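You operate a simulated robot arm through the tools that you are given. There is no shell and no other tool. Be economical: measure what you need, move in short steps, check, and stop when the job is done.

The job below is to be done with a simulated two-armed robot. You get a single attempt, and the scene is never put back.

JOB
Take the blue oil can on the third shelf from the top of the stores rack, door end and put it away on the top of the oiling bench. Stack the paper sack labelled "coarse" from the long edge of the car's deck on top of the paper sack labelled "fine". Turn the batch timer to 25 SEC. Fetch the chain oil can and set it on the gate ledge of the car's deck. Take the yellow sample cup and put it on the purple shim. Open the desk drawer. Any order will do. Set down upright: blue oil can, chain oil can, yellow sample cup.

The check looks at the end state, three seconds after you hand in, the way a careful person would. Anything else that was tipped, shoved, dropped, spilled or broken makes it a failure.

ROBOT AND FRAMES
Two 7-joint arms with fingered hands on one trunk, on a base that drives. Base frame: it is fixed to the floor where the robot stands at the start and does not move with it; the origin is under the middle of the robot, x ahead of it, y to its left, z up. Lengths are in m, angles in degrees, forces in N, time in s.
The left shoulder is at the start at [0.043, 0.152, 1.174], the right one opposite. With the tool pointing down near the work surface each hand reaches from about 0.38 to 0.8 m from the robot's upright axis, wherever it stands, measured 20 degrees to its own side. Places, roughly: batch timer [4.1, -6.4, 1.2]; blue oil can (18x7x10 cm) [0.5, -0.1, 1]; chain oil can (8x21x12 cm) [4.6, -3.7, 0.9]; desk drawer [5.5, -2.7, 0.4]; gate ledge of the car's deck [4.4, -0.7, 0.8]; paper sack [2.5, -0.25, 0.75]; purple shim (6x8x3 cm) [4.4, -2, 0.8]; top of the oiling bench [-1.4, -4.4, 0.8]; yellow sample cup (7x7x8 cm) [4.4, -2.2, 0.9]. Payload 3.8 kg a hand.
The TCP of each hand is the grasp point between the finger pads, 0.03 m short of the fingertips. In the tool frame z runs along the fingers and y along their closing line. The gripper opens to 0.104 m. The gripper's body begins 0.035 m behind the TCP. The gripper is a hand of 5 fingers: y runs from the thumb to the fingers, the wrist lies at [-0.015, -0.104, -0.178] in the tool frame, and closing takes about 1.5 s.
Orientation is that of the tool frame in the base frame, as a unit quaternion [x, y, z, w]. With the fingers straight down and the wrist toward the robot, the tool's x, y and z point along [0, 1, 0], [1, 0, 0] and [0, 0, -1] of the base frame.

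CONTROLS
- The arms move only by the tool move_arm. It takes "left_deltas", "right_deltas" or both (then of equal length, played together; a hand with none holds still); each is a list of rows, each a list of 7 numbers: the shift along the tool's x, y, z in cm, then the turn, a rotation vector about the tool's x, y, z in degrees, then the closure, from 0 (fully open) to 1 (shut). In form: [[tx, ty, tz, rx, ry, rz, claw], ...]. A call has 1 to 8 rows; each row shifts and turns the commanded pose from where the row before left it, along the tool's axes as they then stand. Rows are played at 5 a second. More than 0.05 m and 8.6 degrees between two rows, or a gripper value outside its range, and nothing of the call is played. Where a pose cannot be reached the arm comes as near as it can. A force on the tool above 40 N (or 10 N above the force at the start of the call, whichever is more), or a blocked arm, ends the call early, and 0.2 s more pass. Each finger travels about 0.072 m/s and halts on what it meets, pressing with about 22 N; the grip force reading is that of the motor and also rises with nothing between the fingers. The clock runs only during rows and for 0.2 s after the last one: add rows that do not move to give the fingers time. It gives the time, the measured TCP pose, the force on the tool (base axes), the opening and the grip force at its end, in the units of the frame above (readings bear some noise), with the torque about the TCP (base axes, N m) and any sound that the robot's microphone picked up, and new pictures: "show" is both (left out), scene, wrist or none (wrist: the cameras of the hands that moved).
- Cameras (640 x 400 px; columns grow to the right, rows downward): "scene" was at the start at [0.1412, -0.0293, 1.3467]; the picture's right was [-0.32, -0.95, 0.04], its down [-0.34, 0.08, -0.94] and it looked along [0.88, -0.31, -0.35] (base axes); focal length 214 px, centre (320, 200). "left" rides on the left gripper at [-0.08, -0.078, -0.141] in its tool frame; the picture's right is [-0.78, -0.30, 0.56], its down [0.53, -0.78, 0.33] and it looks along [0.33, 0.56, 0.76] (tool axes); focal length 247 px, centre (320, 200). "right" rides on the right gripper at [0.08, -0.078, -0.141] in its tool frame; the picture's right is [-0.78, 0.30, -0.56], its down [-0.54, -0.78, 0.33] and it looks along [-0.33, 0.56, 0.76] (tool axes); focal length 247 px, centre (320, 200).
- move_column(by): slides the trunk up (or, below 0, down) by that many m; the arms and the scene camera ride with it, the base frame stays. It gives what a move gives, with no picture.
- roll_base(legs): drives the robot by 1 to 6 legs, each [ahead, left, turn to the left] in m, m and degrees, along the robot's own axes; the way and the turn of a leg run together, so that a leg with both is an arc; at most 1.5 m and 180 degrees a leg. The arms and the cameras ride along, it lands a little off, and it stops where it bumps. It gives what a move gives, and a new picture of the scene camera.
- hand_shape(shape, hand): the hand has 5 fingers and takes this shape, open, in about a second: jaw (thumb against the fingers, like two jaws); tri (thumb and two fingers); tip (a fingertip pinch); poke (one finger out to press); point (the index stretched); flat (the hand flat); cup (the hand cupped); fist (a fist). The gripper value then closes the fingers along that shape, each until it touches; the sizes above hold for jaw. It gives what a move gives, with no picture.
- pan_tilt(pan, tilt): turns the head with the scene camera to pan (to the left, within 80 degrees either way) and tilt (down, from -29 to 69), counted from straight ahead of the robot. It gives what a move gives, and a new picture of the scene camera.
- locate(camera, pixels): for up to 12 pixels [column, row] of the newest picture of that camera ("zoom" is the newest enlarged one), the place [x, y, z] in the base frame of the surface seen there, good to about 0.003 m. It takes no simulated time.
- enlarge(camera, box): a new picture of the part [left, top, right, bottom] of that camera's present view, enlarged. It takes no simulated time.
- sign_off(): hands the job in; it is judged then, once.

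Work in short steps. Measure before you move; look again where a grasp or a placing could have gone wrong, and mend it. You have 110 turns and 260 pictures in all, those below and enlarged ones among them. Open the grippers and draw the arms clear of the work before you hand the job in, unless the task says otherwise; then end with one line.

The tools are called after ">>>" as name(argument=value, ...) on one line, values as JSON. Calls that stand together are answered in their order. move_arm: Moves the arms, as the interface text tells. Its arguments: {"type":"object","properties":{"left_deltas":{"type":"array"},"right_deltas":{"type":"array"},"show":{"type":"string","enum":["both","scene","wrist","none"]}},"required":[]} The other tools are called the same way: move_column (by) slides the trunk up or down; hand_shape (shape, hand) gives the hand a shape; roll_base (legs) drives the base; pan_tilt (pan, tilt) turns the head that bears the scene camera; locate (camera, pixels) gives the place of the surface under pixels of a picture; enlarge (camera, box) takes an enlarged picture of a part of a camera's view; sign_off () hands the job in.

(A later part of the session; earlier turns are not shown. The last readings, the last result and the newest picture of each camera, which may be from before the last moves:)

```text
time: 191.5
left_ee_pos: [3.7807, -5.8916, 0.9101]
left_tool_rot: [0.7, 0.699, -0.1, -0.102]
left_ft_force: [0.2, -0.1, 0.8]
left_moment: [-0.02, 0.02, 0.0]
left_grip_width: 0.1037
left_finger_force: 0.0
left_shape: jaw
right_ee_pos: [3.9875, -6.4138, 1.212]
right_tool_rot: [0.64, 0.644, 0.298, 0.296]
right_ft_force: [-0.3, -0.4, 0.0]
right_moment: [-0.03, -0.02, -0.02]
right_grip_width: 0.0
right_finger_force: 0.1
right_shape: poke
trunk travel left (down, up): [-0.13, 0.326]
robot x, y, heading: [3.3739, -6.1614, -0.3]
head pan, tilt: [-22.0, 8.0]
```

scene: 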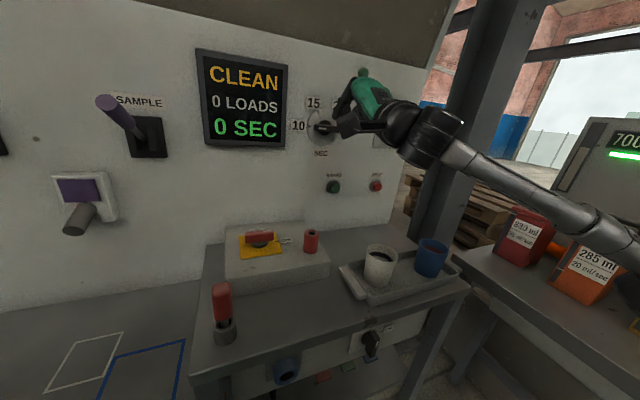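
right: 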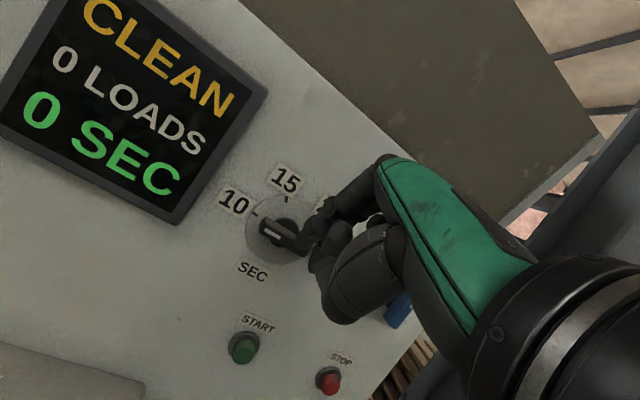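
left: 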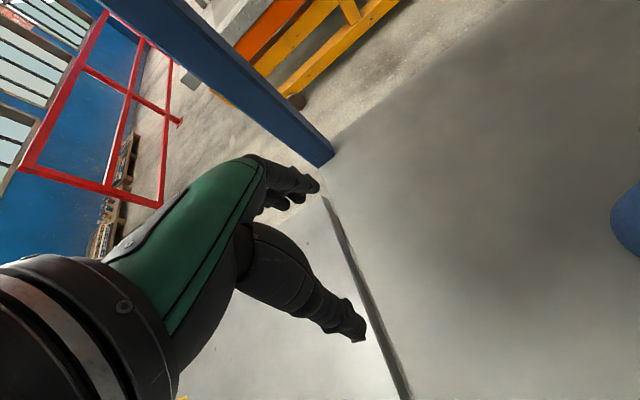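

Commands follow again. Plan: press the bar's right end down from above, then push the marked end over from the top. I bring the fingertip above the right end, 4 cm off the panel.

>>> move_arm(right_deltas=[[-1.85, 2.1, 2.1, 0, 0, 0, 0], [-1.85, 2.1, 2.1, 0, 0, 0, 0], [0, 0, 0, 0, 0, 0, 0]], show="wrist")

>>> enlarge(camera="right", box=[220, 160, 380, 260])

>>> locate(camera="zoom", pixels=[[200, 200], [320, 250], [250, 230], [300, 270], [330, 200], [350, 230], [310, 210]])

```text
time: 192.3
left_ee_pos: [3.7799, -5.8916, 0.9097]
left_tool_rot: [0.701, 0.698, -0.1, -0.102]
left_ft_force: [0.3, -0.7, 0.6]
left_moment: [-0.01, 0.0, 0.0]
left_grip_width: 0.1036
left_finger_force: 0.0
left_shape: jaw
right_ee_pos: [4.0442, -6.4525, 1.2169]
right_tool_rot: [0.639, 0.644, 0.3, 0.297]
right_ft_force: [0.4, 0.7, 0.1]
right_moment: [-0.04, 0.03, 0.0]
right_grip_width: 0.0001
right_finger_force: 0.0
right_shape: poke
trunk travel left (down, up): [-0.13, 0.326]
robot x, y, heading: [3.3705, -6.1576, -0.2]
head pan, tilt: [-22.0, 8.0]
```

right: 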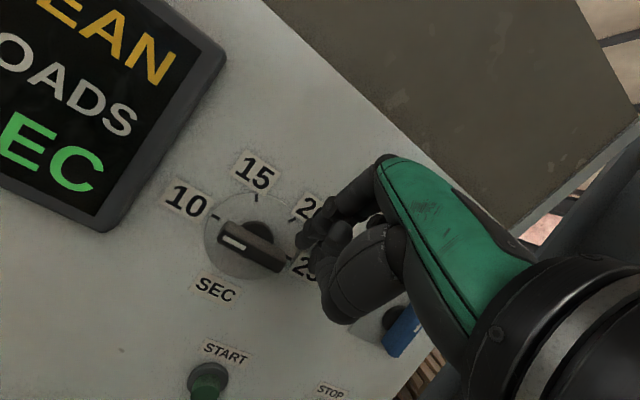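

```text
4.00 times, centred on (300, 210) of right
```

zoom: 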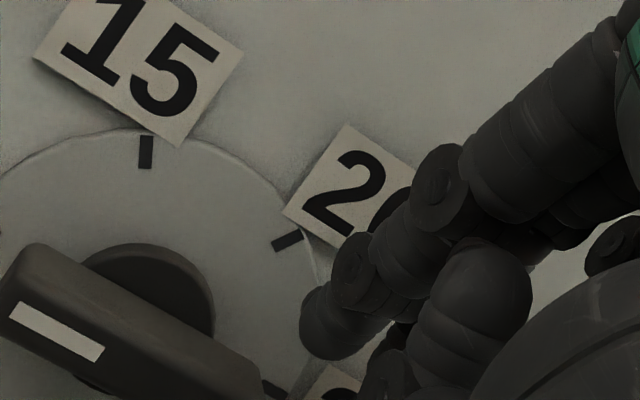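

```text
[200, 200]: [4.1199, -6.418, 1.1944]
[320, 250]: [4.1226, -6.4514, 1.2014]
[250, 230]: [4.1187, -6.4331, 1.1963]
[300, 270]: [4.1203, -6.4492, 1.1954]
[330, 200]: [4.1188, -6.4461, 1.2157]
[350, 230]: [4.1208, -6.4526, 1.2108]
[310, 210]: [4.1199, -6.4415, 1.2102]
```

>>> locate(camera="zoom", pixels=[[325, 325], [310, 320], [340, 340], [350, 280], [490, 280], [440, 330], [440, 290], [600, 380], [420, 340]])

>>> enlarge(camera="scene", box=[280, 80, 440, 180])

```text
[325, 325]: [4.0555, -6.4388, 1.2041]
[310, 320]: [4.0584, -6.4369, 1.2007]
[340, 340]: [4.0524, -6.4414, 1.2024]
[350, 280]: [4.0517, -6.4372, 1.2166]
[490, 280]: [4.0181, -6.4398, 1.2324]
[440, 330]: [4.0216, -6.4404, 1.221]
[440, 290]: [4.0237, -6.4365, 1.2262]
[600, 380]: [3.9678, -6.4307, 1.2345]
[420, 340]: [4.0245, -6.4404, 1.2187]
```

```text
4.00 times, centred on (360, 130) of scene
```

zoom: 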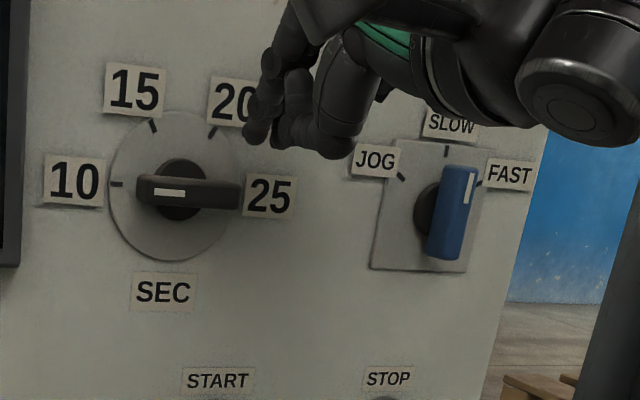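

The fingertip (255,135 in zoom) is above the bar's right end. I advance to the panel and press down the first part of the arc.

>>> move_arm(right_deltas=[[0, 1.23, 1.9, 0, 0, 0, 0], [0, 1.23, 1.9, 0, 0, 0, 0], [-0.1, -0.8, 0.67, 0, 0, 0, 0], [-0.15, -0.8, 0.67, 0, 0, 0, 0], [-0.07, -0.76, 0.64, 0, 0, 0, 0], [0, 0, 0, 0, 0, 0, 0]], show="wrist")

>>> enlarge(camera="scene", box=[280, 80, 440, 180])

```text
time: 193.7
left_ee_pos: [3.7805, -5.8917, 0.9106]
left_tool_rot: [0.701, 0.699, -0.1, -0.102]
left_ft_force: [-0.1, -0.1, 0.0]
left_moment: [0.0, -0.01, -0.01]
left_grip_width: 0.1036
left_finger_force: 0.2
left_shape: jaw
right_ee_pos: [4.0908, -6.455, 1.1829]
right_tool_rot: [0.639, 0.643, 0.301, 0.297]
right_ft_force: [0.1, -6.3, 3.7]
right_moment: [0.02, -0.09, -0.14]
right_grip_width: 0.0
right_finger_force: 0.0
right_shape: poke
trunk travel left (down, up): [-0.13, 0.326]
robot x, y, heading: [3.371, -6.1603, -0.2]
head pan, tilt: [-22.0, 8.0]
```

right: 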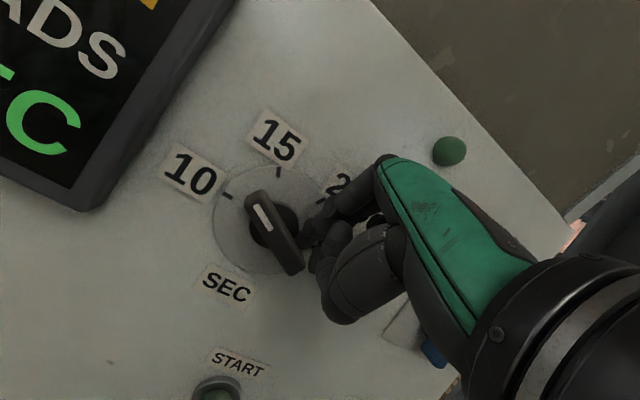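

```text
4.00 times, centred on (360, 130) of scene
```

zoom: 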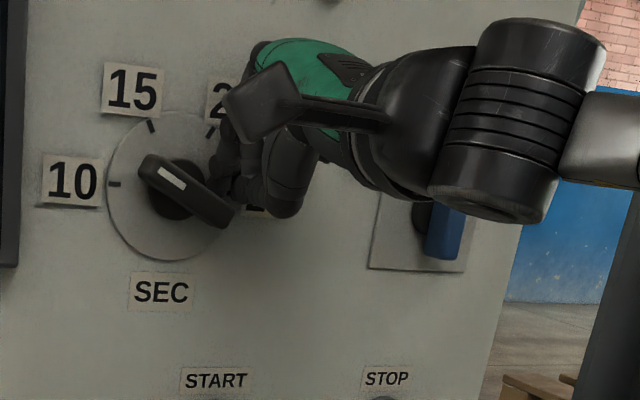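

The knob turned about 35° clockwise. I continue the arc.

>>> move_arm(right_deltas=[[0.28, -0.74, 0.63, 0, 0, 0, 0], [0.6, -0.6, 0.52, 0, 0, 0, 0], [0.7, -0.4, 0.34, 0, 0, 0, 0], [0.5, -0.1, 0.1, 0, 0, 0, 0], [0, 0, 0, 0, 0, 0, 0]], show="wrist")

>>> enlarge(camera="scene", box=[280, 80, 440, 180])

```text
time: 194.9
left_ee_pos: [3.7779, -5.8968, 0.9131]
left_tool_rot: [0.702, 0.698, -0.097, -0.103]
left_ft_force: [-1.0, 0.0, -0.6]
left_moment: [-0.02, 0.0, -0.01]
left_grip_width: 0.1039
left_finger_force: 0.1
left_shape: jaw
right_ee_pos: [4.088, -6.4447, 1.1608]
right_tool_rot: [0.643, 0.637, 0.302, 0.299]
right_ft_force: [-2.8, -31.7, 15.4]
right_moment: [0.5, -0.22, -0.14]
right_grip_width: 0.0002
right_finger_force: 0.1
right_shape: poke
trunk travel left (down, up): [-0.13, 0.326]
robot x, y, heading: [3.3682, -6.1582, -0.3]
head pan, tilt: [-22.0, 8.0]
```

right: 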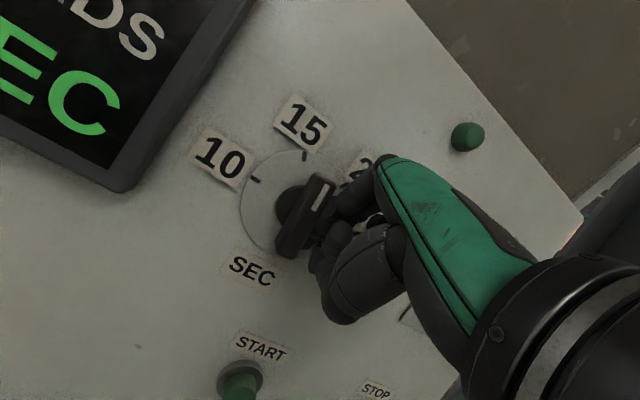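

```text
4.00 times, centred on (360, 130) of scene
```

zoom: 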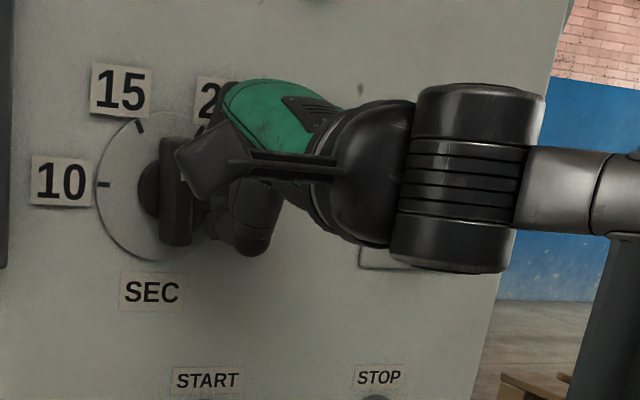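

The bar is now vertical with the mark at top. I back the finger off and go round to the upper left of the marked end.

>>> move_arm(right_deltas=[[-1.0, 0, 0, 0, 0, 0, 0], [0, -1.6, -1.9, 0, 0, 0, 0], [0, -1.6, -1.9, 0, 0, 0, 0], [0, 2.1, -1.8, 0, 0, 0, 0], [3.1, 1.1, -0.9, 0, 0, 0, 0], [3.1, 0.9, -0.8, 0, 0, 0, 0], [0, 0, 0, 0, 0, 0, 0]], show="wrist")

>>> enlarge(camera="right", box=[220, 160, 380, 260])

>>> enlarge(camera="scene", box=[280, 80, 440, 180])

```text
time: 196.5
left_ee_pos: [3.7809, -5.8931, 0.9101]
left_tool_rot: [0.701, 0.699, -0.1, -0.102]
left_ft_force: [0.6, 1.1, 0.3]
left_moment: [0.03, -0.02, 0.0]
left_grip_width: 0.1038
left_finger_force: 0.0
left_shape: jaw
right_ee_pos: [4.0399, -6.3807, 1.2106]
right_tool_rot: [0.638, 0.644, 0.3, 0.297]
right_ft_force: [-0.2, -0.5, -0.7]
right_moment: [-0.02, -0.01, 0.01]
right_grip_width: 0.0
right_finger_force: 0.0
right_shape: poke
trunk travel left (down, up): [-0.13, 0.326]
robot x, y, heading: [3.3715, -6.1622, -0.3]
head pan, tilt: [-22.0, 8.0]
```

right: 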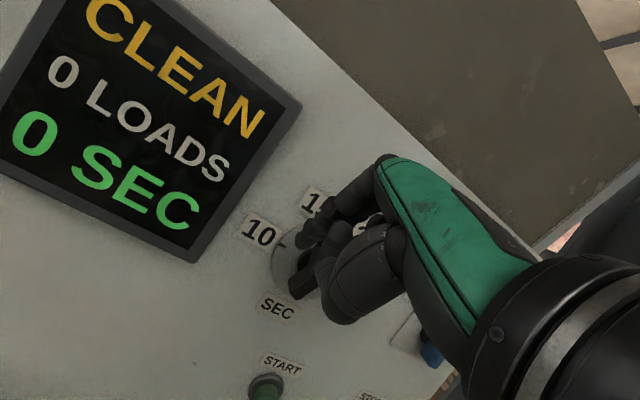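

```text
4.00 times, centred on (300, 210) of right
```

zoom: 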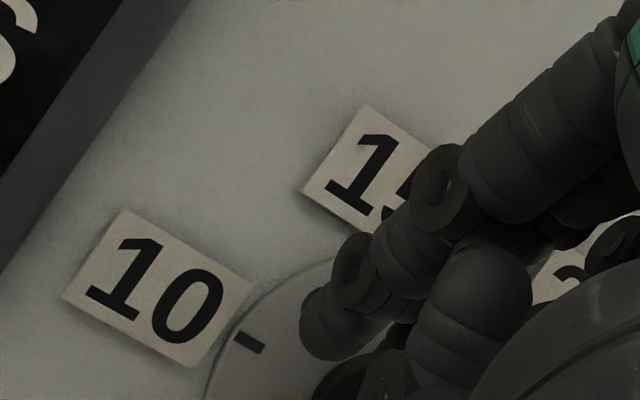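

```text
4.00 times, centred on (360, 130) of scene
```

zoom: 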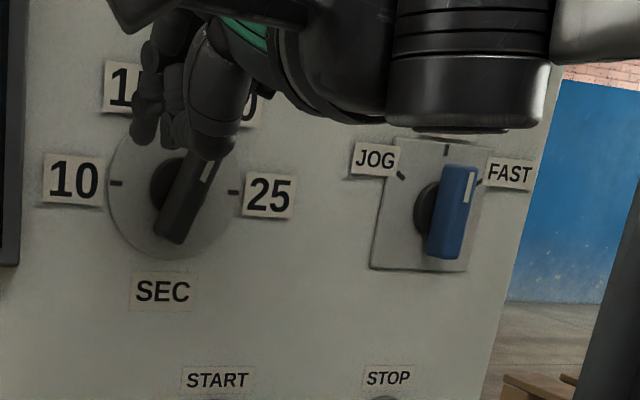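

The mark now points toward 20. The fingertip is left of it; I advance to the panel and push the marked end right and down toward 25.

>>> move_arm(right_deltas=[[-1.7, 1.85, 1.55, 0, 0, 0, 0], [-1.7, 1.85, 1.55, 0, 0, 0, 0], [-1.0, -0.46, 0.39, 0, 0, 0, 0], [-1.48, -0.23, 0.2, 0, 0, 0, 0], [-0.62, -0.32, 0.27, 0, 0, 0, 0], [-0.5, -0.43, 0.37, 0, 0, 0, 0], [0, 0, 0, 0, 0, 0, 0]], show="wrist")

>>> enlarge(camera="scene", box=[280, 80, 440, 180])

```text
time: 198.1
left_ee_pos: [3.7793, -5.8913, 0.9095]
left_tool_rot: [0.701, 0.699, -0.1, -0.101]
left_ft_force: [-0.2, 0.2, -0.8]
left_moment: [-0.01, 0.02, -0.03]
left_grip_width: 0.104
left_finger_force: 0.1
left_shape: jaw
right_ee_pos: [4.0876, -6.4504, 1.2]
right_tool_rot: [0.638, 0.644, 0.3, 0.297]
right_ft_force: [-0.5, -0.4, 1.7]
right_moment: [-0.02, 0.0, 0.03]
right_grip_width: 0.0
right_finger_force: 0.0
right_shape: poke
trunk travel left (down, up): [-0.13, 0.326]
robot x, y, heading: [3.3668, -6.16, -0.3]
head pan, tilt: [-22.0, 8.0]
```

right: 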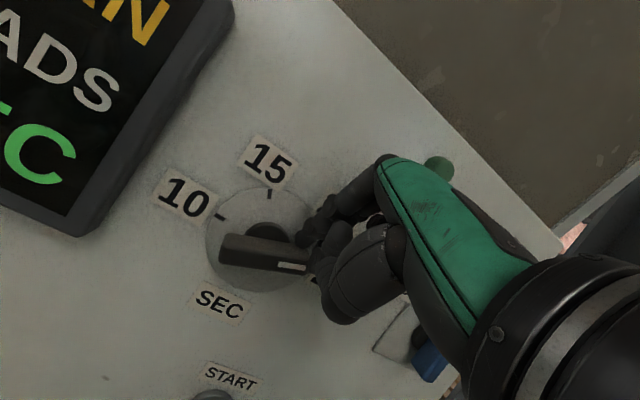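

```text
4.00 times, centred on (360, 130) of scene
```

zoom: 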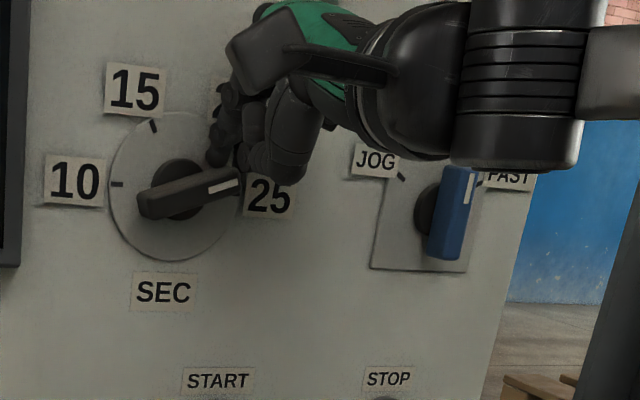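

Mark is ~18° short of 25. I press down another centimetre.

>>> move_arm(right_deltas=[[-0.2, -0.38, 0.33, 0, 0, 0, 0], [-0.1, -0.38, 0.33, 0, 0, 0, 0], [0, -0.15, 0.13, 0, 0, 0, 0], [0, 0, 0, 0, 0, 0, 0]], show="wrist")

>>> enlarge(camera="scene", box=[280, 80, 440, 180])

```text
time: 199.1
left_ee_pos: [3.7785, -5.8918, 0.9101]
left_tool_rot: [0.702, 0.698, -0.099, -0.101]
left_ft_force: [0.6, -1.2, 0.1]
left_moment: [0.0, 0.0, -0.02]
left_grip_width: 0.1036
left_finger_force: 0.0
left_shape: jaw
right_ee_pos: [4.0876, -6.4535, 1.1903]
right_tool_rot: [0.638, 0.644, 0.301, 0.297]
right_ft_force: [-2.3, -3.8, 8.3]
right_moment: [0.03, -0.11, -0.06]
right_grip_width: 0.0
right_finger_force: 0.1
right_shape: poke
trunk travel left (down, up): [-0.13, 0.326]
robot x, y, heading: [3.3696, -6.1609, -0.1]
head pan, tilt: [-22.0, 8.0]
```

right: 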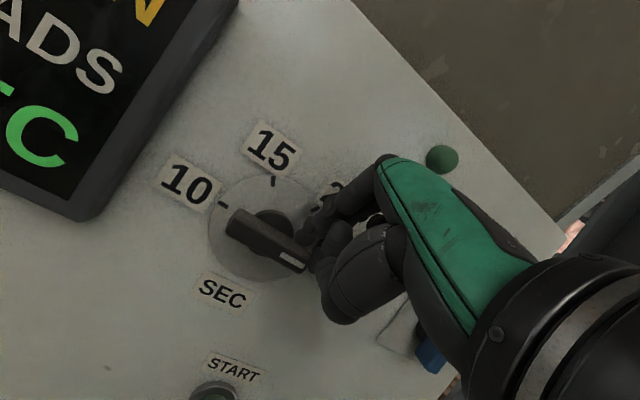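

```text
4.00 times, centred on (360, 130) of scene
```

zoom: 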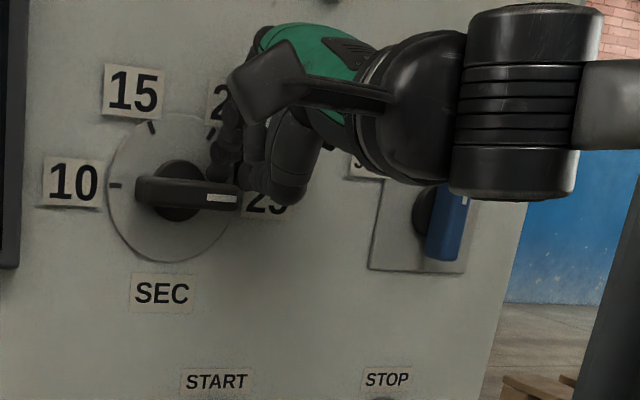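

The mark points at 25. I lift the finger and withdraw, then verify.

>>> move_arm(right_deltas=[[0, 0.8, -0.65, 0, 0, 0, 0], [0, -2.4, -2.8, 0, 0, 0, 0], [0, -2.4, -2.8, 0, 0, 0, 0], [0, -2.4, -2.8, 0, 0, 0, 0], [0, 0, -3, 0, 0, 0, 0]], show="wrist")

>>> roll_base(legs=[[-0.3, 0.05, 0]])

>>> enlarge(camera="scene", box=[260, 80, 420, 180])

```text
time: 200.3
left_ee_pos: [3.7779, -5.8903, 0.9099]
left_tool_rot: [0.701, 0.699, -0.1, -0.1]
left_ft_force: [-0.2, -0.1, 0.8]
left_moment: [-0.02, 0.06, 0.01]
left_grip_width: 0.1039
left_finger_force: 0.1
left_shape: jaw
right_ee_pos: [3.9535, -6.4527, 1.2184]
right_tool_rot: [0.639, 0.643, 0.3, 0.298]
right_ft_force: [0.1, -0.2, -0.3]
right_moment: [0.0, -0.02, 0.02]
right_grip_width: 0.0
right_finger_force: 0.0
right_shape: poke
trunk travel left (down, up): [-0.13, 0.326]
robot x, y, heading: [3.3698, -6.1576, -0.3]
head pan, tilt: [-22.0, 8.0]
```

right: 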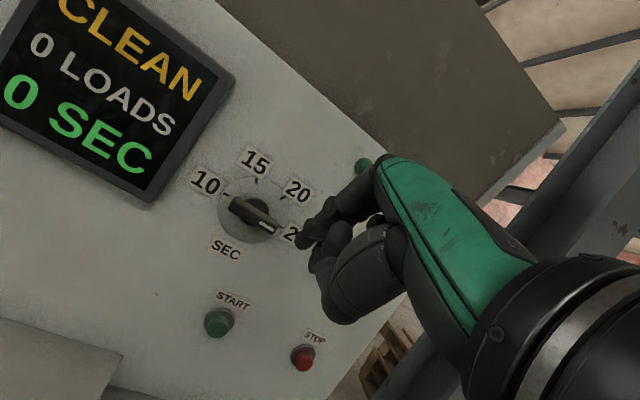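

```text
time: 202.3
left_ee_pos: [3.4887, -5.8394, 0.9108]
left_tool_rot: [0.699, 0.701, -0.1, -0.101]
left_ft_force: [-0.2, 0.2, -0.1]
left_moment: [0.02, 0.0, 0.0]
left_grip_width: 0.1038
left_finger_force: 0.0
left_shape: jaw
right_ee_pos: [3.6655, -6.4011, 1.2168]
right_tool_rot: [0.637, 0.645, 0.301, 0.296]
right_ft_force: [-0.4, 0.2, 0.4]
right_moment: [0.0, 0.01, 0.01]
right_grip_width: 0.0
right_finger_force: 0.1
right_shape: poke
trunk travel left (down, up): [-0.13, 0.326]
robot x, y, heading: [3.0762, -6.1066, 0.4]
head pan, tilt: [-22.0, 8.0]
```

scene: 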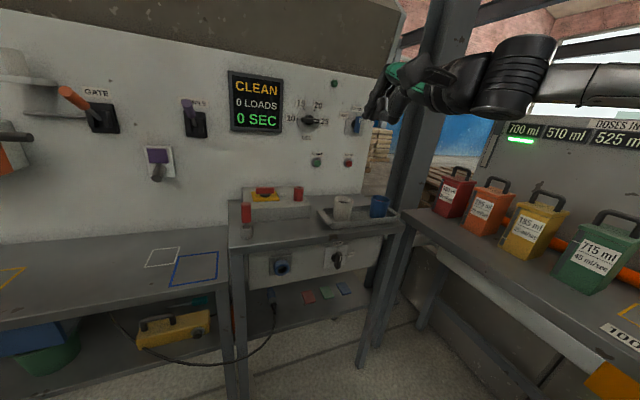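

```text
4.00 times, centred on (340, 130) of scene
```

zoom: 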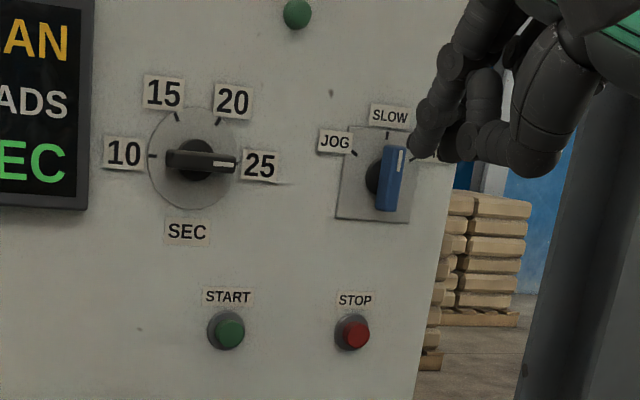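

Timer done: the mark is at 25. I restore the hands (jaw, pointing down), raise the trunk, and drive north toward the chain oil can.

>>> hand_shape(hand="right", shape="jaw")

>>> move_arm(right_deltas=[[0, 0, -3, 8.3, 0, 0, 0], [0, 0, -2, 8.3, 0, 0, 0], [0, -1, -1, 8.3, 0, 0, 0], [0, -1, 0, 8.3, 0, 0, 0], [0, -1, 0, 8.3, 0, 0, 0], [0, -1, 0, 8.3, 0, 0, 0]], left_deltas=[[0, 0, -3, -8.2, 0, 0, 0], [0, 0, -3, -8.2, 0, 0, 0], [0, 0, -3, 0, 0, 0, 0], [0, 0, -3, 0, 0, 0, 0], [0, 0, 0, 0, 0, 0, 0], [0, 0, 0, 0, 0, 0, 0]], show="none")

>>> roll_base(legs=[[0, 0, 89.6], [1.45, 0, 0], [1.2, 0, 0], [0, 0, -90]])

>>> pan_tilt(pan=-15, tilt=18)

```text
time: 203.2
left_ee_pos: [3.4891, -5.8393, 0.9096]
left_tool_rot: [0.7, 0.7, -0.1, -0.102]
left_ft_force: [-0.3, -0.2, -0.1]
left_moment: [0.03, -0.03, 0.01]
left_grip_width: 0.1036
left_finger_force: 0.1
left_shape: jaw
right_ee_pos: [3.6658, -6.4, 1.2153]
right_tool_rot: [0.637, 0.645, 0.3, 0.296]
right_ft_force: [-0.4, 0.8, 0.8]
right_moment: [-0.01, 0.0, 0.03]
right_grip_width: 0.1039
right_finger_force: 0.1
right_shape: jaw
trunk travel left (down, up): [-0.13, 0.326]
robot x, y, heading: [3.0801, -6.111, 0.1]
head pan, tilt: [-22.0, 8.0]
```

```text
time: 204.6
left_ee_pos: [3.5007, -5.8387, 1.0279]
left_tool_rot: [0.707, 0.707, 0.0, 0.0]
left_ft_force: [0.2, 0.4, 0.0]
left_moment: [-0.01, -0.01, 0.04]
left_grip_width: 0.1039
left_finger_force: 0.1
left_shape: jaw
right_ee_pos: [3.5862, -6.401, 1.2463]
right_tool_rot: [0.702, 0.712, 0.0, -0.001]
right_ft_force: [1.0, 0.1, -0.6]
right_moment: [-0.01, 0.0, 0.02]
right_grip_width: 0.1039
right_finger_force: 0.1
right_shape: jaw
trunk travel left (down, up): [-0.13, 0.326]
robot x, y, heading: [3.0802, -6.1083, -0.1]
head pan, tilt: [-22.0, 8.0]
```

```text
time: 225.2
left_ee_pos: [3.4748, -3.1556, 1.0288]
left_tool_rot: [0.703, 0.711, 0.0, -0.001]
left_ft_force: [0.0, 1.1, 0.2]
left_moment: [0.02, 0.0, 0.01]
left_grip_width: 0.1037
left_finger_force: 0.1
left_shape: jaw
right_ee_pos: [3.5672, -3.7168, 1.2455]
right_tool_rot: [0.699, 0.716, 0.001, 0.001]
right_ft_force: [-0.5, 0.3, 0.2]
right_moment: [0.03, 0.01, -0.03]
right_grip_width: 0.1041
right_finger_force: 0.2
right_shape: jaw
trunk travel left (down, up): [-0.13, 0.326]
robot x, y, heading: [3.0615, -3.4292, 0.7]
head pan, tilt: [-22.0, 8.0]
```

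scene: 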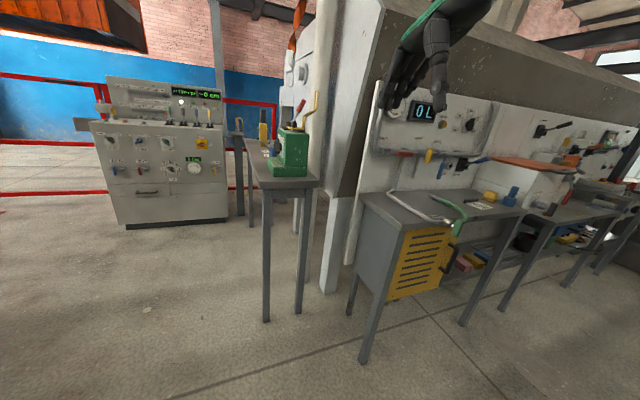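

```text
time: 226.0
left_ee_pos: [3.4744, -3.1554, 1.0292]
left_tool_rot: [0.703, 0.711, 0.0, 0.0]
left_ft_force: [-0.2, 0.6, 0.1]
left_moment: [0.01, 0.02, 0.04]
left_grip_width: 0.104
left_finger_force: 0.0
left_shape: jaw
right_ee_pos: [3.5664, -3.7183, 1.246]
right_tool_rot: [0.698, 0.716, 0.001, 0.001]
right_ft_force: [0.3, 0.4, 0.0]
right_moment: [-0.01, 0.0, 0.01]
right_grip_width: 0.104
right_finger_force: 0.1
right_shape: jaw
trunk travel left (down, up): [-0.13, 0.326]
robot x, y, heading: [3.0539, -3.4294, 0.6]
head pan, tilt: [-15.0, 18.0]
```

scene: 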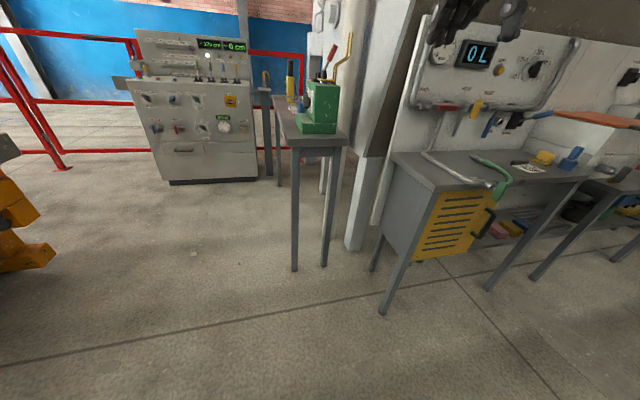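

I enlarge the small table to identify the chain oil can and measure.

>>> enlarge(camera="scene", box=[240, 50, 400, 150])

>>> locate(camera="zoom", pixels=[[320, 260], [300, 300], [370, 300], [240, 230], [310, 160], [200, 130], [440, 60], [250, 280], [220, 370], [340, 370], [200, 220], [420, 340]])

```text
4.00 times, centred on (320, 100) of scene
```

zoom: 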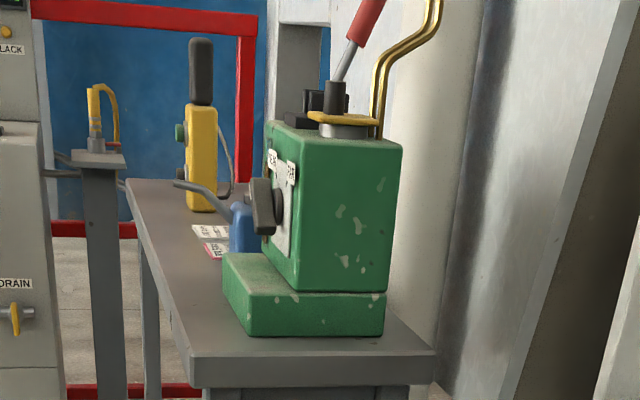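

```text
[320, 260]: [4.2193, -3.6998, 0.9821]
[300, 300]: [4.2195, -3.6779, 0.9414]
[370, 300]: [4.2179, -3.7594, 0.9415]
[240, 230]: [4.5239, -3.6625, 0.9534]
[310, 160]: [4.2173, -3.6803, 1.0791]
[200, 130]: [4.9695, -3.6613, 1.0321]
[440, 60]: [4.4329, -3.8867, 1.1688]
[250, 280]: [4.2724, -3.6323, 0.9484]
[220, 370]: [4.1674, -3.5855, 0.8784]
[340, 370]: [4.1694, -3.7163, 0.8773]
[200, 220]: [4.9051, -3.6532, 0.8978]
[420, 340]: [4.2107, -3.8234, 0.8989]
```

The chain oil can is the blue one behind the green machine (≈4.53, −3.68), spout toward +y. I'll come from the north-west at heading −45° with the right hand, as with the first can.

>>> move_arm(right_deltas=[[3, -3, 0, 0, 0, 0, 0], [3, -3, 0, 0, 0, 0, 0], [3, -3, 0, 0, 0, 0, 0]], show="none")

>>> roll_base(legs=[[1.13, 0.44, 0], [0, 0, -45.6]])

>>> pan_tilt(pan=-15, tilt=30)

```text
time: 226.8
left_ee_pos: [3.474, -3.1538, 1.0293]
left_tool_rot: [0.702, 0.713, 0.0, 0.0]
left_ft_force: [0.0, 0.0, 0.0]
left_moment: [-0.04, 0.0, 0.03]
left_grip_width: 0.1039
left_finger_force: 0.0
left_shape: jaw
right_ee_pos: [3.4742, -3.6293, 1.2461]
right_tool_rot: [0.698, 0.716, 0.0, 0.0]
right_ft_force: [0.0, 0.2, 0.1]
right_moment: [-0.01, -0.02, 0.02]
right_grip_width: 0.104
right_finger_force: 0.0
right_shape: jaw
trunk travel left (down, up): [-0.13, 0.326]
robot x, y, heading: [3.0562, -3.4308, 0.6]
head pan, tilt: [-15.0, 18.0]
```

```text
time: 234.9
left_ee_pos: [4.6456, -3.0768, 1.0302]
left_tool_rot: [0.921, 0.39, 0.001, 0.0]
left_ft_force: [-0.3, 0.2, -0.8]
left_moment: [0.0, -0.02, -0.01]
left_grip_width: 0.1041
left_finger_force: 0.0
left_shape: jaw
right_ee_pos: [4.3114, -3.4145, 1.2454]
right_tool_rot: [0.919, 0.395, 0.0, 0.001]
right_ft_force: [-0.1, -0.5, -0.7]
right_moment: [-0.02, 0.02, 0.01]
right_grip_width: 0.1042
right_finger_force: 0.0
right_shape: jaw
trunk travel left (down, up): [-0.13, 0.326]
robot x, y, heading: [4.1554, -2.9758, -44.2]
head pan, tilt: [-15.0, 18.0]
```

scene: 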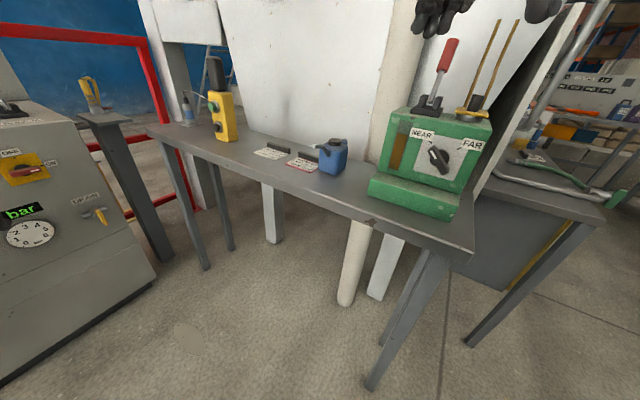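

```text
time: 235.6
left_ee_pos: [4.6455, -3.0755, 1.0282]
left_tool_rot: [0.921, 0.388, 0.001, -0.001]
left_ft_force: [0.1, -0.1, 0.3]
left_moment: [0.0, -0.02, 0.01]
left_grip_width: 0.1037
left_finger_force: 0.1
left_shape: jaw
right_ee_pos: [4.3108, -3.4133, 1.2457]
right_tool_rot: [0.919, 0.395, 0.002, 0.0]
right_ft_force: [0.5, 0.9, 0.1]
right_moment: [-0.01, -0.01, -0.01]
right_grip_width: 0.1038
right_finger_force: 0.0
right_shape: jaw
trunk travel left (down, up): [-0.13, 0.326]
robot x, y, heading: [4.1546, -2.9804, -44.4]
head pan, tilt: [-15.0, 30.0]
```

scene: 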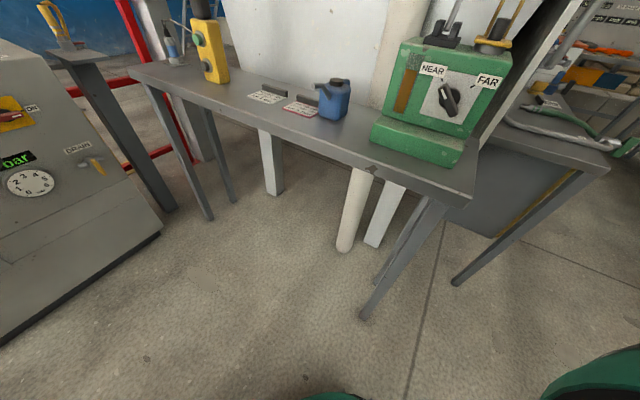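

Two bluish containers: (333,100) and (172,45). I enlarge to tell which is the chain oil can and measure.

>>> enlarge(camera="scene", box=[240, 50, 400, 150])

>>> locate(camera="zoom", pixels=[[370, 210], [330, 200], [430, 210], [375, 265], [390, 125], [315, 145], [340, 130], [430, 180], [395, 160], [110, 195], [170, 180], [270, 165]])

>>> locate(camera="scene", pixels=[[172, 48], [345, 150], [420, 180], [460, 130], [405, 70], [450, 40]])

```text
4.00 times, centred on (320, 100) of scene
```

zoom: 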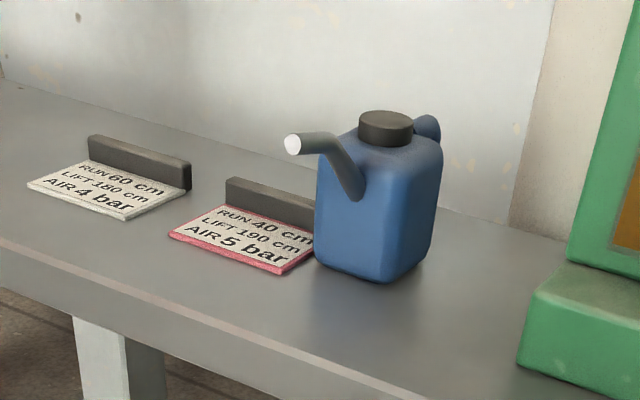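

```text
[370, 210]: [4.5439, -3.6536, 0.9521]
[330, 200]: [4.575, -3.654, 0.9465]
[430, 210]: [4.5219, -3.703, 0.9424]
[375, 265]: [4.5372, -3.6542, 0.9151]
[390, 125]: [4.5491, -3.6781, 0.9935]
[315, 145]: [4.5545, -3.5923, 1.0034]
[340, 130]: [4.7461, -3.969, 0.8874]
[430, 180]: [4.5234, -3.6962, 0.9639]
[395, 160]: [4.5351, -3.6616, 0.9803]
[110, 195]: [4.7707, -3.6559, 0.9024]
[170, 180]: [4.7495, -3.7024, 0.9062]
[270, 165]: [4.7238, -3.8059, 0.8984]
```

```text
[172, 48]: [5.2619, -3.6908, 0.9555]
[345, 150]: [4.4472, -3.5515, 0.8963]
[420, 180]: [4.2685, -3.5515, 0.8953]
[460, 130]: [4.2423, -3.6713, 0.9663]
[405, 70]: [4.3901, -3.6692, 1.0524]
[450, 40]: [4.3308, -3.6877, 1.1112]
```

Chain can: body x 4.52–4.59, cap at about (4.55, −3.69), spout north. The machine's levers block the west, so I'll stand north at heading −80° and yaw the right hand 40° left to pinch the round cap diagonally.

>>> roll_base(legs=[[0, 0, -35.6], [0.18, 0.378, 0]])

>>> move_arm(right_deltas=[[0.5, 0, 0, 0, 0, -8.2, 0], [0.5, 0, 0, 0, 0, -8.2, 0], [0.5, 0, 0, 0, 0, -8.2, 0], [0.5, 0, 0, 0, 0, -8.2, 0], [0.5, 0, 0, 0, 0, -8.2, 0]], show="wrist")

>>> pan_tilt(pan=0, tilt=35)

```text
time: 239.9
left_ee_pos: [4.8939, -3.455, 1.0295]
left_tool_rot: [0.996, 0.085, 0.001, 0.0]
left_ft_force: [0.1, 0.5, 0.0]
left_moment: [0.03, 0.02, -0.01]
left_grip_width: 0.1038
left_finger_force: 0.0
left_shape: jaw
right_ee_pos: [4.4262, -3.5318, 1.2463]
right_tool_rot: [0.996, 0.091, 0.0, 0.001]
right_ft_force: [0.2, 0.4, -0.1]
right_moment: [-0.03, 0.0, 0.0]
right_grip_width: 0.1042
right_finger_force: 0.0
right_shape: jaw
trunk travel left (down, up): [-0.13, 0.326]
robot x, y, heading: [4.5561, -3.0852, -80.3]
head pan, tilt: [-15.0, 30.0]
```

scene: 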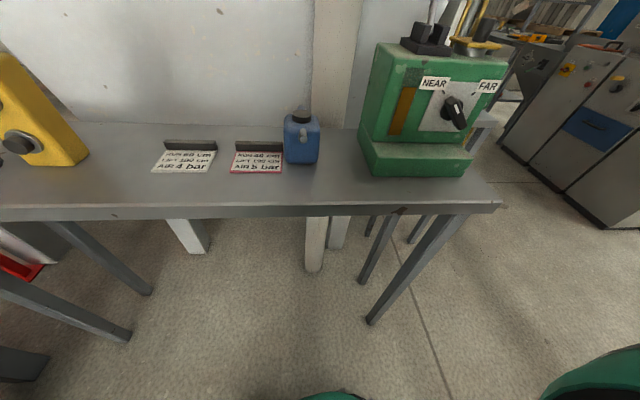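

```text
time: 241.1
left_ee_pos: [4.8946, -3.4574, 1.0283]
left_tool_rot: [0.996, 0.087, 0.001, -0.001]
left_ft_force: [0.7, -0.2, -0.2]
left_moment: [0.02, -0.01, 0.02]
left_grip_width: 0.1037
left_finger_force: 0.0
left_shape: jaw
right_ee_pos: [4.4467, -3.523, 1.2443]
right_tool_rot: [0.9, 0.436, 0.001, -0.001]
right_ft_force: [0.1, -0.2, 0.1]
right_moment: [0.04, 0.01, 0.02]
right_grip_width: 0.104
right_finger_force: 0.1
right_shape: jaw
trunk travel left (down, up): [-0.13, 0.326]
robot x, y, heading: [4.5535, -3.0896, -80.4]
head pan, tilt: [-15.0, 30.0]
```

right: 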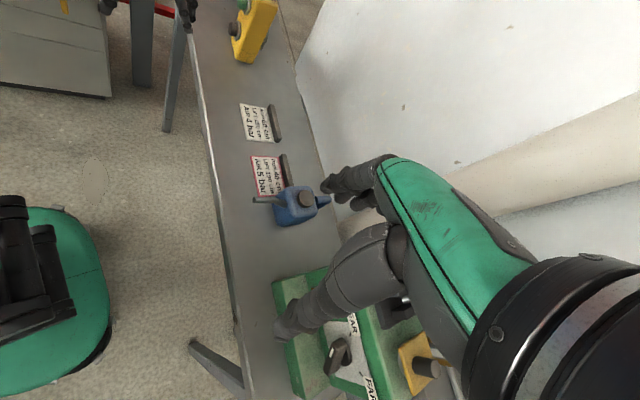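

```text
time: 241.8
left_ee_pos: [4.8939, -3.4552, 1.0295]
left_tool_rot: [0.996, 0.086, 0.001, 0.0]
left_ft_force: [0.3, 0.1, 0.0]
left_moment: [0.0, 0.02, -0.03]
left_grip_width: 0.104
left_finger_force: 0.1
left_shape: jaw
right_ee_pos: [4.4471, -3.5205, 1.2451]
right_tool_rot: [0.9, 0.435, 0.0, 0.001]
right_ft_force: [0.4, 0.2, -0.3]
right_moment: [-0.03, 0.03, 0.0]
right_grip_width: 0.1039
right_finger_force: 0.0
right_shape: jaw
trunk travel left (down, up): [-0.13, 0.326]
robot x, y, heading: [4.5556, -3.0837, -80.2]
head pan, tilt: [0.0, 35.0]
```

scene: 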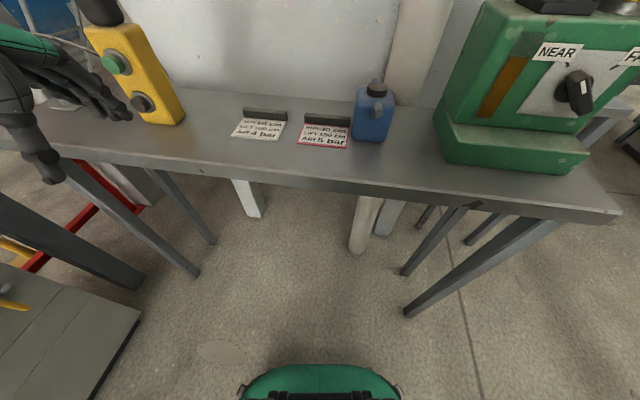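

The yaw works. I measure the can from the wrist camera.

>>> enlarge(camera="right", box=[230, 160, 350, 235])

>>> locate(camera="zoom", pixels=[[405, 205], [350, 190], [450, 215], [405, 165], [410, 245], [300, 270], [360, 300], [540, 240], [420, 310], [270, 180], [170, 215], [490, 185]])

```text
5.33 times, centred on (290, 198) of right
```

zoom: 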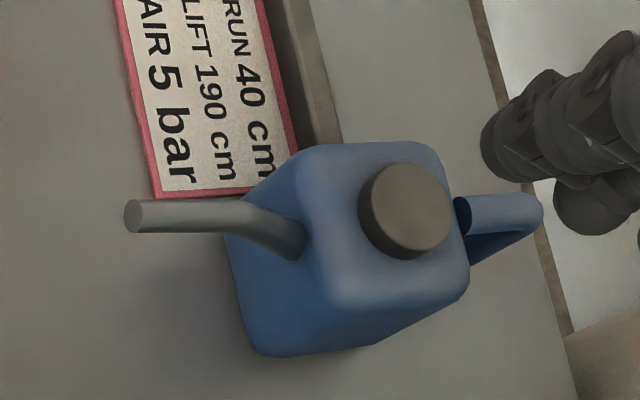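

```text
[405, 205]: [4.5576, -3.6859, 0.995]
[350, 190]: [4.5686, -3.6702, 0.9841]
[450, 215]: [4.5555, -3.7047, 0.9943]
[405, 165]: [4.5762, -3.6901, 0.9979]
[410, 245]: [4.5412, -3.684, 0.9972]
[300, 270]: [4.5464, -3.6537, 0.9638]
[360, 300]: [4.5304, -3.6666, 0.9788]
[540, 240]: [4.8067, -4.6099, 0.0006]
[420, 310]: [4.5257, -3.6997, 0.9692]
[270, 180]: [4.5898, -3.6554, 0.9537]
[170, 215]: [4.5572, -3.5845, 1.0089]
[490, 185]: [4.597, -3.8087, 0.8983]
```

Cap centre (4.5585, −3.6875), Ø3.7 cm, top z 0.997. I move the hand above it.

>>> move_arm(right_deltas=[[-1.23, 3.82, 1.5, 0, 0, 0, 0], [-1.23, 3.82, 1.5, 0, 0, 0, 0], [-1.23, 3.82, 1.5, 0, 0, 0, 0], [-1.23, 3.82, 1.5, 0, 0, 0, 0], [-1.23, 3.82, 1.5, 0, 0, 0, 0], [0, 0, 3.3, 0, 0, 0, 0], [0, 0, 3.3, 0, 0, 0, 0], [0, 0, 3.3, 0, 0, 0, 0.2]], show="both")

```text
time: 243.7
left_ee_pos: [4.8933, -3.4546, 1.0293]
left_tool_rot: [0.996, 0.086, 0.0, -0.001]
left_ft_force: [0.2, -0.4, -1.1]
left_moment: [0.02, 0.0, 0.01]
left_grip_width: 0.1038
left_finger_force: 0.0
left_shape: jaw
right_ee_pos: [4.5616, -3.6738, 1.0668]
right_tool_rot: [0.901, 0.435, 0.0, 0.001]
right_ft_force: [0.0, -0.4, -0.6]
right_moment: [0.01, 0.0, -0.02]
right_grip_width: 0.0834
right_finger_force: 0.2
right_shape: jaw
right hand out of reach, approached as far as the arm can: row 5
trunk travel left (down, up): [-0.13, 0.326]
robot x, y, heading: [4.5579, -3.0875, -79.9]
head pan, tilt: [0.0, 35.0]
```

scene: 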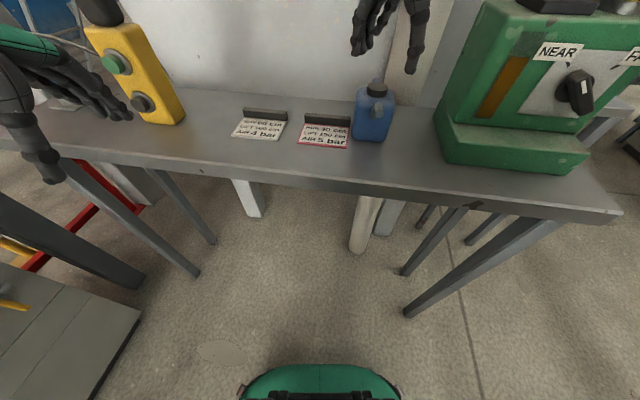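
right: 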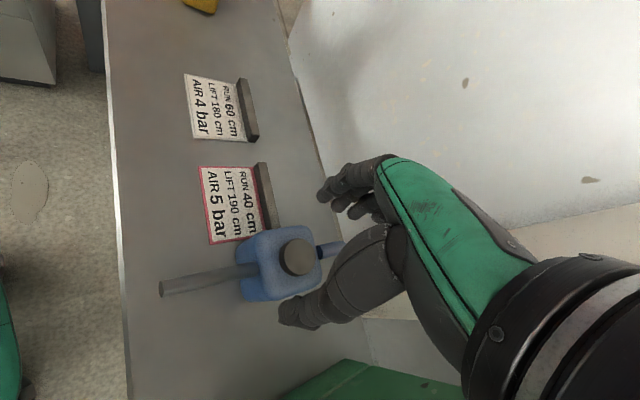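

I correct 1.4 cm and lower to TCP 1.013, then look closely.

>>> move_arm(right_deltas=[[-1.25, 0.6, 0, 0, 0, 0, 0.2], [0, 0, 2, 0, 0, 0, 0.3], [0, 0, 2, 0, 0, 0, 0.3], [0, 0, 1.3, 0, 0, 0, 0.3], [0, 0, 0, 0, 0, 0, 0.3]], show="none")

>>> enlarge(camera="right", box=[220, 190, 380, 290])

>>> enlarge(camera="scene", box=[300, 30, 460, 130])

```text
time: 244.8
left_ee_pos: [4.8951, -3.4547, 1.0303]
left_tool_rot: [0.996, 0.086, 0.0, -0.001]
left_ft_force: [0.6, -0.4, -0.3]
left_moment: [-0.02, -0.02, 0.02]
left_grip_width: 0.1035
left_finger_force: 0.0
left_shape: jaw
right_ee_pos: [4.5595, -3.688, 1.0147]
right_tool_rot: [0.9, 0.435, 0.0, 0.002]
right_ft_force: [-0.1, -0.6, 5.9]
right_moment: [-0.23, -0.14, 0.03]
right_grip_width: 0.073
right_finger_force: 0.1
right_shape: jaw
trunk travel left (down, up): [-0.13, 0.326]
robot x, y, heading: [4.5535, -3.0879, -80.0]
head pan, tilt: [0.0, 35.0]
```

```text
4.00 times, centred on (300, 240) of right
```

zoom: 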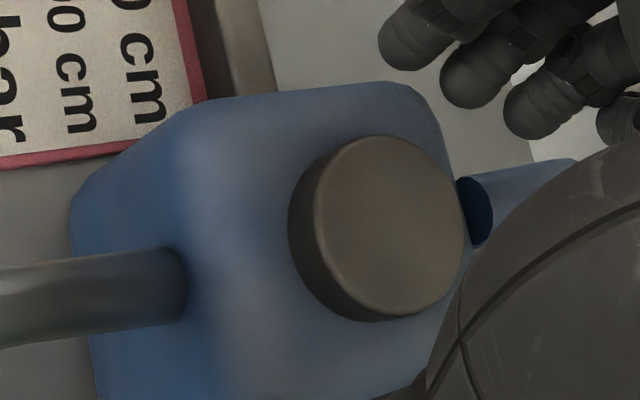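

```text
4.00 times, centred on (380, 80) of scene
```

zoom: 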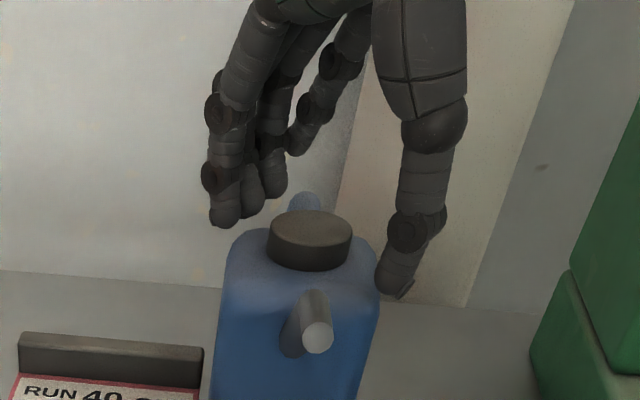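

The thumb tip just touches the can's shoulder (6 N). I rise 5 mm and close on the cap.

>>> move_arm(right_deltas=[[0, 0, -0.5, 0, 0, 0, 0.4], [0, 0, 0, 0, 0, 0, 0.6], [0, 0, 0, 0, 0, 0, 0.8], [0, 0, 0, 0, 0, 0, 1], [0, 0, 0, 0, 0, 0, 1], [0, 0, 0, 0, 0, 0, 1], [0, 0, 0, 0, 0, 0, 1]], show="none")

>>> enlarge(camera="scene", box=[300, 30, 460, 130])

```text
time: 246.4
left_ee_pos: [4.8948, -3.456, 1.0277]
left_tool_rot: [0.996, 0.086, 0.0, 0.001]
left_ft_force: [1.1, 0.3, 0.8]
left_moment: [0.0, 0.02, 0.02]
left_grip_width: 0.1038
left_finger_force: 0.0
left_shape: jaw
right_ee_pos: [4.5591, -3.6867, 1.0186]
right_tool_rot: [0.901, 0.435, 0.0, 0.0]
right_ft_force: [-0.5, 0.6, 0.0]
right_moment: [-0.01, -0.01, 0.01]
right_grip_width: 0.0251
right_finger_force: 21.8
right_shape: jaw
trunk travel left (down, up): [-0.13, 0.326]
robot x, y, heading: [4.5542, -3.0872, -80.1]
head pan, tilt: [0.0, 35.0]
```

```text
4.00 times, centred on (380, 80) of scene
```

zoom: 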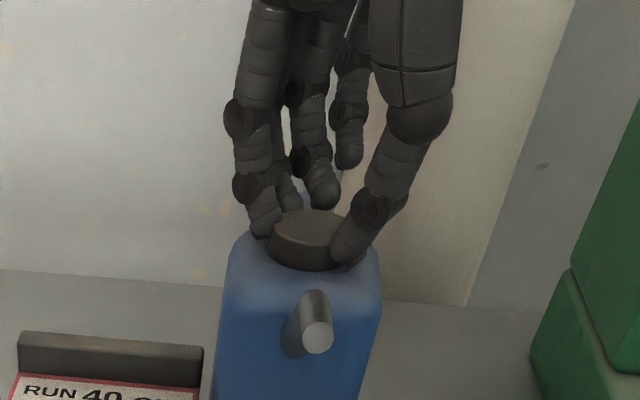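

The cap is pinched. I lift 2 cm gently and check.

>>> move_arm(right_deltas=[[0, 0, -0.7, 0, 0, 0, 1], [0, 0, -0.7, 0, 0, 0, 1], [0, 0, -0.6, 0, 0, 0, 1], [0, 0, 0, 0, 0, 0, 1]], show="none")

>>> enlarge(camera="scene", box=[300, 30, 460, 130])

```text
time: 247.4
left_ee_pos: [4.8937, -3.4571, 1.0292]
left_tool_rot: [0.996, 0.087, 0.001, 0.0]
left_ft_force: [-0.2, -0.2, -0.1]
left_moment: [0.01, -0.02, 0.01]
left_grip_width: 0.1038
left_finger_force: 0.1
left_shape: jaw
right_ee_pos: [4.5578, -3.6881, 1.0378]
right_tool_rot: [0.9, 0.435, 0.0, 0.0]
right_ft_force: [0.1, -0.4, -5.1]
right_moment: [0.01, -0.01, -0.02]
right_grip_width: 0.0249
right_finger_force: 21.6
right_shape: jaw
trunk travel left (down, up): [-0.13, 0.326]
robot x, y, heading: [4.5551, -3.0853, -80.3]
head pan, tilt: [0.0, 35.0]
```

```text
4.00 times, centred on (380, 80) of scene
```

zoom: 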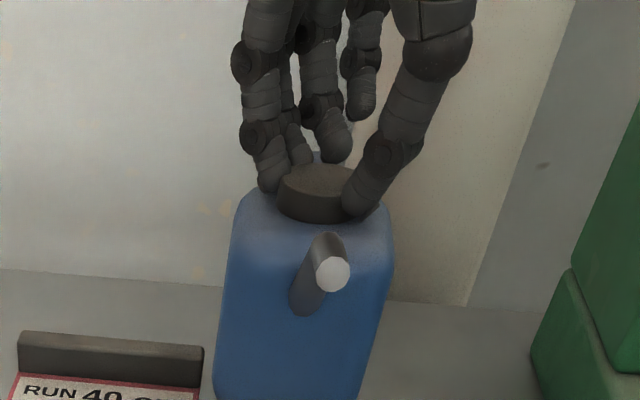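

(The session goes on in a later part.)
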